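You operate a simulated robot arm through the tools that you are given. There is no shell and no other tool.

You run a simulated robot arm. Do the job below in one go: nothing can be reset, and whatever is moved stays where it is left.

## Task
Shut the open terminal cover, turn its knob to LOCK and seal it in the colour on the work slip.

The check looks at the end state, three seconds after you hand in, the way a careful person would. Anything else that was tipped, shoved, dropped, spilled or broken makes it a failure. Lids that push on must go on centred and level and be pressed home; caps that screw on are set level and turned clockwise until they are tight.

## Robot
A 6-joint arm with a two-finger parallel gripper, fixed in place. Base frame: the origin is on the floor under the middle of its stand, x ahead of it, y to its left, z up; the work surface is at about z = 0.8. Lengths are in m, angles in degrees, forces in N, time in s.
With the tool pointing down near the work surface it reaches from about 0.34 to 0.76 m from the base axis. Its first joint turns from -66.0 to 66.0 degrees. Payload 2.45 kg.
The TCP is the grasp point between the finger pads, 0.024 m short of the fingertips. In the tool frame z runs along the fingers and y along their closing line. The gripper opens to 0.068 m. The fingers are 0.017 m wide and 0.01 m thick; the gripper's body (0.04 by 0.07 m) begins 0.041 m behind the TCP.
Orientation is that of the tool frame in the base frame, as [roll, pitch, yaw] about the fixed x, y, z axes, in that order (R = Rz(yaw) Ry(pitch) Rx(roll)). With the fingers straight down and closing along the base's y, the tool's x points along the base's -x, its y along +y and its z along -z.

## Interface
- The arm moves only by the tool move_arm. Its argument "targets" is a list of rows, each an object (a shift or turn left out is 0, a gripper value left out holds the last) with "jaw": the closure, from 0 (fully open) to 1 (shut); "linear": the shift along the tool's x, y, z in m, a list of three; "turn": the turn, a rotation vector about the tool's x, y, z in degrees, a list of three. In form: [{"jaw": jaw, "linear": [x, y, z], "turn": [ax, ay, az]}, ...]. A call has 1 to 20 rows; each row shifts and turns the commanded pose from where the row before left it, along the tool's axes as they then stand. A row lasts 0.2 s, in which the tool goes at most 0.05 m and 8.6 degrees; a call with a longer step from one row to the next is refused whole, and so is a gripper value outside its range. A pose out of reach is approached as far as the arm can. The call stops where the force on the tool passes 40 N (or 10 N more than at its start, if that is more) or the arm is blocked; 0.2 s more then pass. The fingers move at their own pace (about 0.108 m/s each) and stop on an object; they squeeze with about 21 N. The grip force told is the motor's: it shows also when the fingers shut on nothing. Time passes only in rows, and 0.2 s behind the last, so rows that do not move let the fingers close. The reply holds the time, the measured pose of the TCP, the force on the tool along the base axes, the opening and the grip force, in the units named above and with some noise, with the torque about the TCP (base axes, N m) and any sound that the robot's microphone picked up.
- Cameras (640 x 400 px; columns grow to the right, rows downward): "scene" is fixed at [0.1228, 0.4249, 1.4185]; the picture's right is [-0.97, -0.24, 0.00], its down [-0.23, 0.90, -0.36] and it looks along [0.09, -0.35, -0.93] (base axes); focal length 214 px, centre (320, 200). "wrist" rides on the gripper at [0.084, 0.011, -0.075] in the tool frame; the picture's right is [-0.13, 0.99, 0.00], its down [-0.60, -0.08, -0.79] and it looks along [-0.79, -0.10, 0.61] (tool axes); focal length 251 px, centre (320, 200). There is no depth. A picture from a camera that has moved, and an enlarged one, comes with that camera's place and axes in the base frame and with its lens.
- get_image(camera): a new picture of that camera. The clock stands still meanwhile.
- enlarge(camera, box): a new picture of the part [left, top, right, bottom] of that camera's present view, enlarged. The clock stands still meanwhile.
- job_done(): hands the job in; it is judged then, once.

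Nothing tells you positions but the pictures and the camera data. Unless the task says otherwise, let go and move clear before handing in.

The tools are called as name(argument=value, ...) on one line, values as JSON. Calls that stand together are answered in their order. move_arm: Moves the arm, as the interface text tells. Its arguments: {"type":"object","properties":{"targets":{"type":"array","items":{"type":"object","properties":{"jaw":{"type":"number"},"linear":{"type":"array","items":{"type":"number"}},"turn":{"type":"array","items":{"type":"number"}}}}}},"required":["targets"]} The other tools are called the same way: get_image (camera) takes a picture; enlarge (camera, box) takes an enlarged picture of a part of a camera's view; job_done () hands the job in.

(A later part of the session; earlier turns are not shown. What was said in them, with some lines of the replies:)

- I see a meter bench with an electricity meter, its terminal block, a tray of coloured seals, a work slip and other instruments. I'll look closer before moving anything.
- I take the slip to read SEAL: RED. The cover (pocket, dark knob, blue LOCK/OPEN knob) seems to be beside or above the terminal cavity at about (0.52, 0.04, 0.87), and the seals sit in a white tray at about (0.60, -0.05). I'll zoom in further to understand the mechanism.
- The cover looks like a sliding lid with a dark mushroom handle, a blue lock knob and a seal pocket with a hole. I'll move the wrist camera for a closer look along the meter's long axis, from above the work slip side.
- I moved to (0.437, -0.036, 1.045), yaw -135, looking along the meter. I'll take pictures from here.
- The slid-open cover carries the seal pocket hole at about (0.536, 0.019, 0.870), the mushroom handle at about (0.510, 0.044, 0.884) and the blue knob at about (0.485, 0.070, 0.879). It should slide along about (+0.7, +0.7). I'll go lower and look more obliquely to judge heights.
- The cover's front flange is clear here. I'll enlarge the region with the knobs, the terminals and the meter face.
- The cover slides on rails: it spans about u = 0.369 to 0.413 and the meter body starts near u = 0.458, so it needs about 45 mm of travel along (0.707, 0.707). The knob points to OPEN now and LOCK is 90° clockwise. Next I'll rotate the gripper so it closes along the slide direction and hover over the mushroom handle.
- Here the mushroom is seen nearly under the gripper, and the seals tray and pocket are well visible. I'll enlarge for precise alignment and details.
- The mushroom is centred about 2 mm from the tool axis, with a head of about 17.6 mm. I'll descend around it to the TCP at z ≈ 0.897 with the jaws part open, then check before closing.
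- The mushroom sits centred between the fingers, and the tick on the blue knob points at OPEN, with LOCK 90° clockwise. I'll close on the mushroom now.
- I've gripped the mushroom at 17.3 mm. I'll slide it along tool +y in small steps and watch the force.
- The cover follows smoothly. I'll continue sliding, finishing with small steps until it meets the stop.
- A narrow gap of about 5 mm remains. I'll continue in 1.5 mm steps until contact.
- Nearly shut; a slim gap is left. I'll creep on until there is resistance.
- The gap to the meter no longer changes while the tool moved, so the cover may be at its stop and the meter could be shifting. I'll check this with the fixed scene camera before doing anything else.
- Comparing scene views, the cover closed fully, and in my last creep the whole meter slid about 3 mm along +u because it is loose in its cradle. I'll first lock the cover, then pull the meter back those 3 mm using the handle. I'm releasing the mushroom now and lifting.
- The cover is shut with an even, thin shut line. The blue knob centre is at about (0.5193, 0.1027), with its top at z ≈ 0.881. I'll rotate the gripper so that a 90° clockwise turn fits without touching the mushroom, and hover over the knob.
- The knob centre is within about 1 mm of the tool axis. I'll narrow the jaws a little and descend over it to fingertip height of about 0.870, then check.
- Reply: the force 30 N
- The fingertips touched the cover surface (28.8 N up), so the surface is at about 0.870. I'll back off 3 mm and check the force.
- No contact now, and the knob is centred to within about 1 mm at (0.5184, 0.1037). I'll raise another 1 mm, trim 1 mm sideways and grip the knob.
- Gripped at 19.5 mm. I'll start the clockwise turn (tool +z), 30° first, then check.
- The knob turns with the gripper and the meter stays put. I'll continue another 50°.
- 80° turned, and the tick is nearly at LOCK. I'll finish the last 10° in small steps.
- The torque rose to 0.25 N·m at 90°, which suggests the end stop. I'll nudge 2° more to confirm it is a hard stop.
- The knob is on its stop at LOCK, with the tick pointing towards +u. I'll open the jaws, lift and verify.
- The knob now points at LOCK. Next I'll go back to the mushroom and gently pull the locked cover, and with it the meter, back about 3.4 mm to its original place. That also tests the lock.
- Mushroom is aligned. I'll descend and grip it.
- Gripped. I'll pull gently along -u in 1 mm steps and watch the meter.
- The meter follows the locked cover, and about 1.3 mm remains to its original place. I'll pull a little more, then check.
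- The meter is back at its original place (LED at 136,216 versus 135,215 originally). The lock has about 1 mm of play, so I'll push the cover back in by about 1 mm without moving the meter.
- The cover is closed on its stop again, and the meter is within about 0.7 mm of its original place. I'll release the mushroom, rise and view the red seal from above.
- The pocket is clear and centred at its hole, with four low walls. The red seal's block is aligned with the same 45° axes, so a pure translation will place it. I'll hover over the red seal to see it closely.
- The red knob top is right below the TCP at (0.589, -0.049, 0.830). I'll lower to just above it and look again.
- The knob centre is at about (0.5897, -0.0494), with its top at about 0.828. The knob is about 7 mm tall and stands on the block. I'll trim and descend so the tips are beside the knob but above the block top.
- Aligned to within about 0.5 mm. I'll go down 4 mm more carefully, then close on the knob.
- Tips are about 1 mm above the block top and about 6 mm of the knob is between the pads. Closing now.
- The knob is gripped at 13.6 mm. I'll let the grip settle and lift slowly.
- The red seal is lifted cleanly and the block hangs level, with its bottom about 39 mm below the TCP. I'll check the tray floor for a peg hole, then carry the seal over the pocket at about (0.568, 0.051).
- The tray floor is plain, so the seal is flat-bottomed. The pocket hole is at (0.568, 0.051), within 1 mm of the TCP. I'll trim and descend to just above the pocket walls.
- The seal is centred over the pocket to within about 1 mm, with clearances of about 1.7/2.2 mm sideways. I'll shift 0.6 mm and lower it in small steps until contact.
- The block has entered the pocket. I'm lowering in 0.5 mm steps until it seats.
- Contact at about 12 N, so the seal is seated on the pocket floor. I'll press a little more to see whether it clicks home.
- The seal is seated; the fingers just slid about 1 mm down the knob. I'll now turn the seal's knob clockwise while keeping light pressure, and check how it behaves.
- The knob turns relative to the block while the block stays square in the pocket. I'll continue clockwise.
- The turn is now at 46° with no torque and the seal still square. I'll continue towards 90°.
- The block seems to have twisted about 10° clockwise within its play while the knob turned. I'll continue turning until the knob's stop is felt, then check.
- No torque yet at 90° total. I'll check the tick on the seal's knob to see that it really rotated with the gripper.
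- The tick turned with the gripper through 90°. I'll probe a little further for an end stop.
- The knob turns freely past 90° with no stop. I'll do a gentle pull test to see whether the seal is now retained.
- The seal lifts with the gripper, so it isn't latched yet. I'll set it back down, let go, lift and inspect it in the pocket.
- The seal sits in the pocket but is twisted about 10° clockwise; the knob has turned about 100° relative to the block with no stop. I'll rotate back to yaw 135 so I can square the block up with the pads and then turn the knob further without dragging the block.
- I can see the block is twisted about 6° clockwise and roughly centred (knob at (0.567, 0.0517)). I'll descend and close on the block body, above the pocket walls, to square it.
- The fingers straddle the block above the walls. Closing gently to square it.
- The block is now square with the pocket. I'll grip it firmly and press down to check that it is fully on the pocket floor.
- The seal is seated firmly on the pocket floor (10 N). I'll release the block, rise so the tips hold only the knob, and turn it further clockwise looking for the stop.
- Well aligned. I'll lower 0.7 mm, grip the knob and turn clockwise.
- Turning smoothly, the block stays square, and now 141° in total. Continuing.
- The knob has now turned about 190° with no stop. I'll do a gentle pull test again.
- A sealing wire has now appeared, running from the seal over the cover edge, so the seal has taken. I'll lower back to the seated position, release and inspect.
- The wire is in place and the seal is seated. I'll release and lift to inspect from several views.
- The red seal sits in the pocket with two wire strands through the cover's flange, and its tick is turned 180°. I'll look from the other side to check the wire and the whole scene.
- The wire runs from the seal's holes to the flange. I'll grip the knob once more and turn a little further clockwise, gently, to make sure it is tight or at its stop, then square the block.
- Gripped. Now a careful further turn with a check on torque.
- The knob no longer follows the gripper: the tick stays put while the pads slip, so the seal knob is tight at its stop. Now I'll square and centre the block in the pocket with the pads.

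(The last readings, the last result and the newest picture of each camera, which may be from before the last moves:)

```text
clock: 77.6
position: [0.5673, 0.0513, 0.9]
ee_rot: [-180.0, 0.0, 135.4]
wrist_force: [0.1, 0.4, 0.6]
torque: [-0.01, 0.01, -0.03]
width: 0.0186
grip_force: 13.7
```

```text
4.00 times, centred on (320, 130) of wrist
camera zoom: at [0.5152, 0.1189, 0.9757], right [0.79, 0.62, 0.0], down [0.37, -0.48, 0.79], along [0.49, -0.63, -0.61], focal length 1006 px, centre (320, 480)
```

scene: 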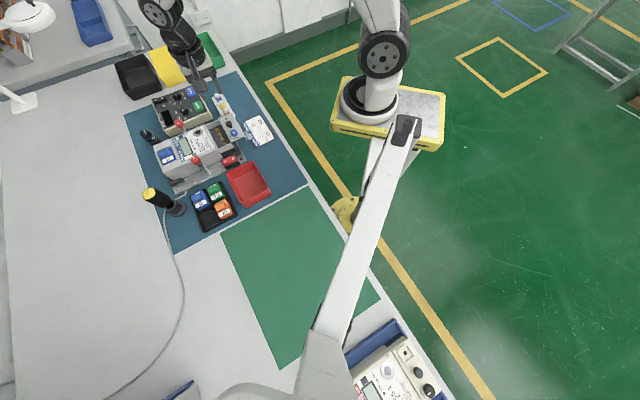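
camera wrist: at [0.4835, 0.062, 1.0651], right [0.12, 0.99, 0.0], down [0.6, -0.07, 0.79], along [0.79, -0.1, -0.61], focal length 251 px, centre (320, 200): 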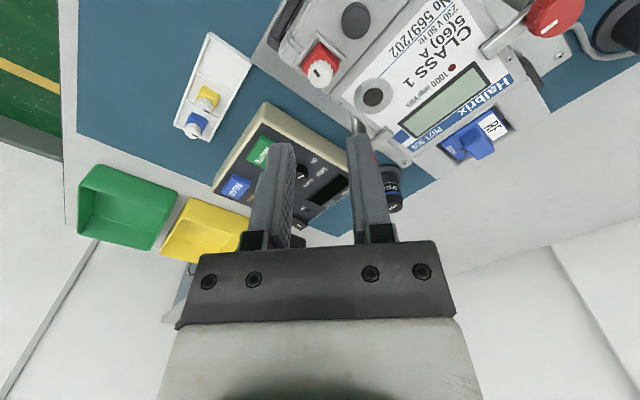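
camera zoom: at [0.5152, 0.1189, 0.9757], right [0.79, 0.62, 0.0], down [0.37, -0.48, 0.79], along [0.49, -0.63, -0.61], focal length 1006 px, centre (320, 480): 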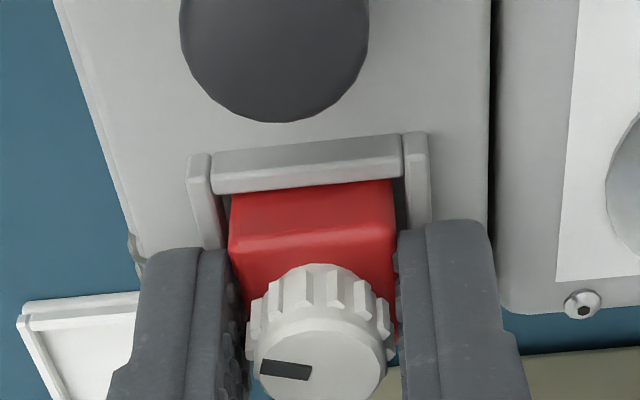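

The block is square again and well within the pocket. I'll release, lift and take a last careful look.

move_arm(targets=[{"jaw": 0.68}, {"jaw": 0.6}, {"jaw": 0.6}, {"linear": [0, 0, -0.01]}, {"linear": [0, 0, -0.02]}, {"linear": [0, 0, -0.03]}, {"linear": [0, 0, -0.03]}, {"turn": [0, 0, -7.5]}, {"turn": [0, 0, -7.5]}, {"turn": [0, 0, -7.5]}, {"turn": [0, 0, -7.5]}, {"turn": [0, 0, -7.5]}, {"turn": [0, 0, -7.5]}])

enlarge(camera="wrist", box=[250, 10, 370, 85])

enlarge(camera="scene", box=[140, 70, 290, 164])

enlarge(camera="scene", box=[180, 125, 250, 169])

enlarge(camera="scene", box=[212, 112, 236, 127])

```text
clock: 80.4
position: [0.567, 0.0515, 0.9909]
ee_rot: [-180.0, 0.0, -179.5]
wrist_force: [-0.4, 0.0, -0.3]
torque: [0.02, 0.0, -0.02]
width: 0.0272
grip_force: 0.1
```

```text
5.33 times, centred on (310, 48) of wrist
camera zoom: at [0.4831, 0.0621, 1.0661], right [0.12, 0.99, 0.0], down [0.6, -0.07, 0.79], along [0.79, -0.1, -0.61], focal length 1341 px, centre (373, 1013)
```

zoom: 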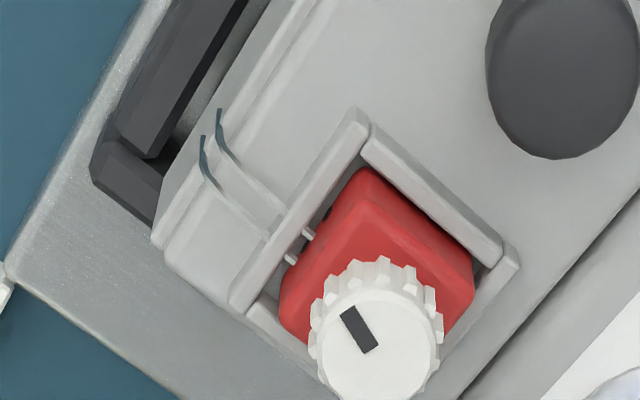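

```text
4.26 times, centred on (215, 117) of scene
camera zoom: at [0.1228, 0.4249, 1.4185], right [-0.97, -0.24, 0.0], down [-0.23, 0.9, -0.36], along [0.09, -0.35, -0.93], focal length 913 px, centre (767, 553)
```

zoom: 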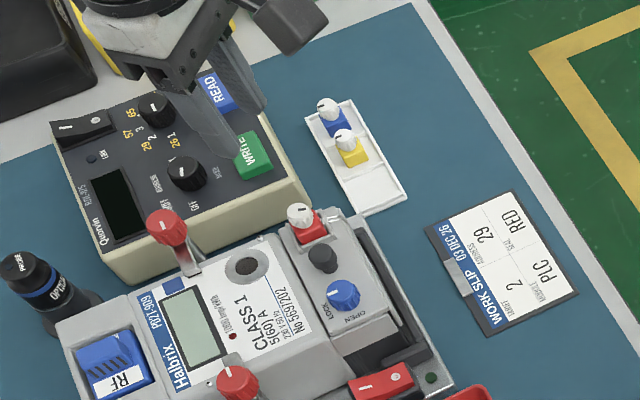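

```text
9.09 times, centred on (215, 147) of scene
camera zoom: at [0.1228, 0.4249, 1.4185], right [-0.97, -0.24, 0.0], down [-0.23, 0.9, -0.36], along [0.09, -0.35, -0.93], focal length 1950 px, centre (1274, 682)
```

zoom: 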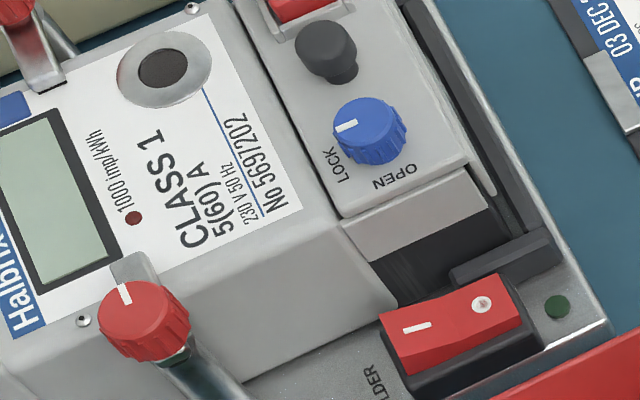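

```text
16.00 times, centred on (224, 120) of scene
camera zoom: at [0.1228, 0.4249, 1.4185], right [-0.97, -0.24, 0.0], down [-0.23, 0.9, -0.36], along [0.09, -0.35, -0.93], focal length 3432 px, centre (1856, 1488)
```

zoom: 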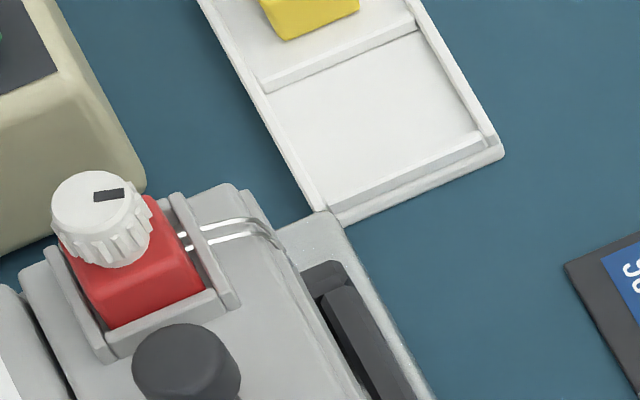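

Everything looks right: the cover is shut, its knob is at LOCK, and the red seal is square in its pocket with the wire drawn. The meter is back within about 0.5 mm of its original place, and the other items are untouched. I'll raise the arm clear.

move_arm(targets=[{"linear": [0, 0, -0.03]}, {"linear": [0, 0, -0.03]}, {"linear": [0, 0, -0.03]}, {"linear": [0.02, 0, -0.03]}, {"linear": [0.03, -0.02, -0.02]}, {"linear": [0.02, -0.02, 0]}])

get_image(camera="wrist")

get_image(camera="scene")

enlarge(camera="scene", box=[140, 70, 290, 164])

enlarge(camera="wrist", box=[280, 0, 480, 125])

```text
clock: 81.8
position: [0.497, 0.0082, 1.1312]
ee_rot: [180.0, 0.0, -179.6]
wrist_force: [-0.8, -1.0, 0.0]
torque: [0.0, -0.02, -0.01]
width: 0.0273
grip_force: 0.1
```

```text
taken
camera wrist: at [0.4131, 0.0201, 1.206], right [0.12, 0.99, 0.0], down [0.6, -0.07, 0.79], along [0.79, -0.1, -0.61], focal length 251 px, centre (320, 200)
```

wrist: 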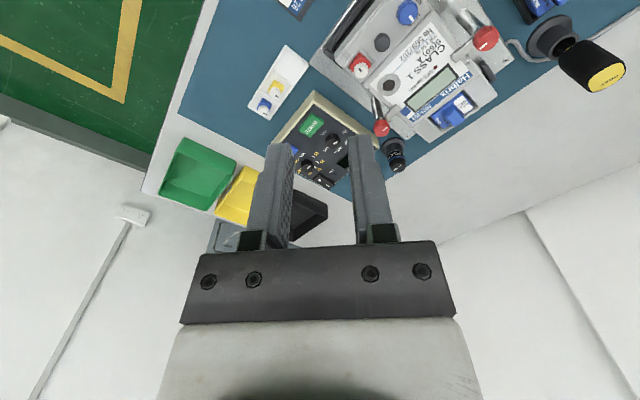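

```text
taken
```

scene: 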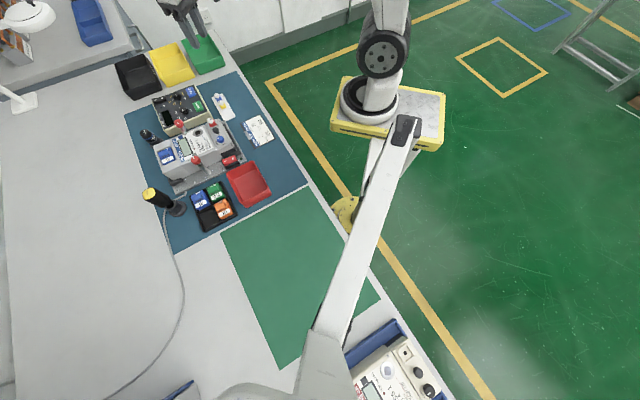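

```text
4.26 times, centred on (215, 117) of scene
camera zoom: at [0.1228, 0.425, 1.4185], right [-0.97, -0.24, 0.0], down [-0.23, 0.9, -0.36], along [0.09, -0.35, -0.93], focal length 913 px, centre (767, 553)
```

zoom: 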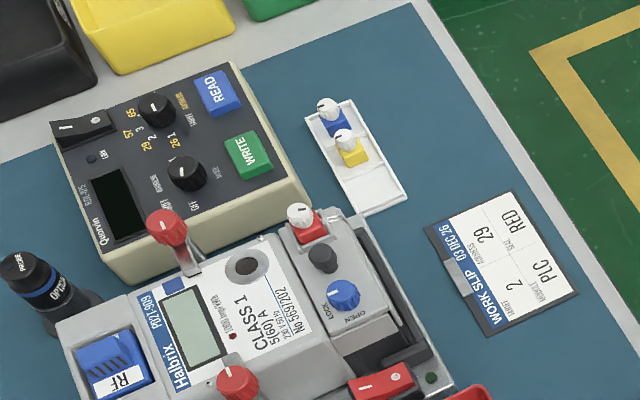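

```text
3.20 times, centred on (380, 62) of wrist
camera zoom: at [0.4131, 0.0201, 1.206], right [0.12, 0.99, 0.0], down [0.6, -0.07, 0.79], along [0.79, -0.1, -0.61], focal length 805 px, centre (128, 640)
```

zoom: 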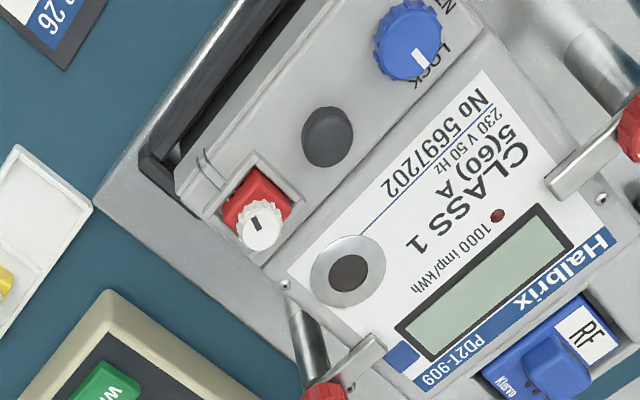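

The cover is shut, its knob points to LOCK, and the red seal is in its pocket with the wire through the flange. The arm is clear and nothing else looks disturbed, so I'm handing in.

job_done()

```text
The job is handed in.
```

The terminal cover is shut, its knob is on LOCK, and it is sealed in red, the colour on the work slip. I have handed the job in; the result of the check has not come back.

- **Cover:** It slid fully home. At the end of the push the whole meter slid about 3 mm, because it is loose in its cradle. After locking, I pulled it back to about 0.5 mm from where it started.
- **Knob:** It turned 90° clockwise to a hard stop at LOCK. Pulling on the locked cover moved the meter with it, so the lock holds.
- **Seal:** The red seal sits square in its pocket. I turned its knob clockwise about 180° until it stopped, and the sealing wire appeared through the cover's flange. The block itself is not fixed down and still lifted about 1.5 mm in a gentle pull, so I set it back and squared it.

While lining up on the LOCK knob, the fingertips pressed briefly on the cover at about 29 N, with no visible mark. In the final pictures nothing else looks moved, and the arm is clear.
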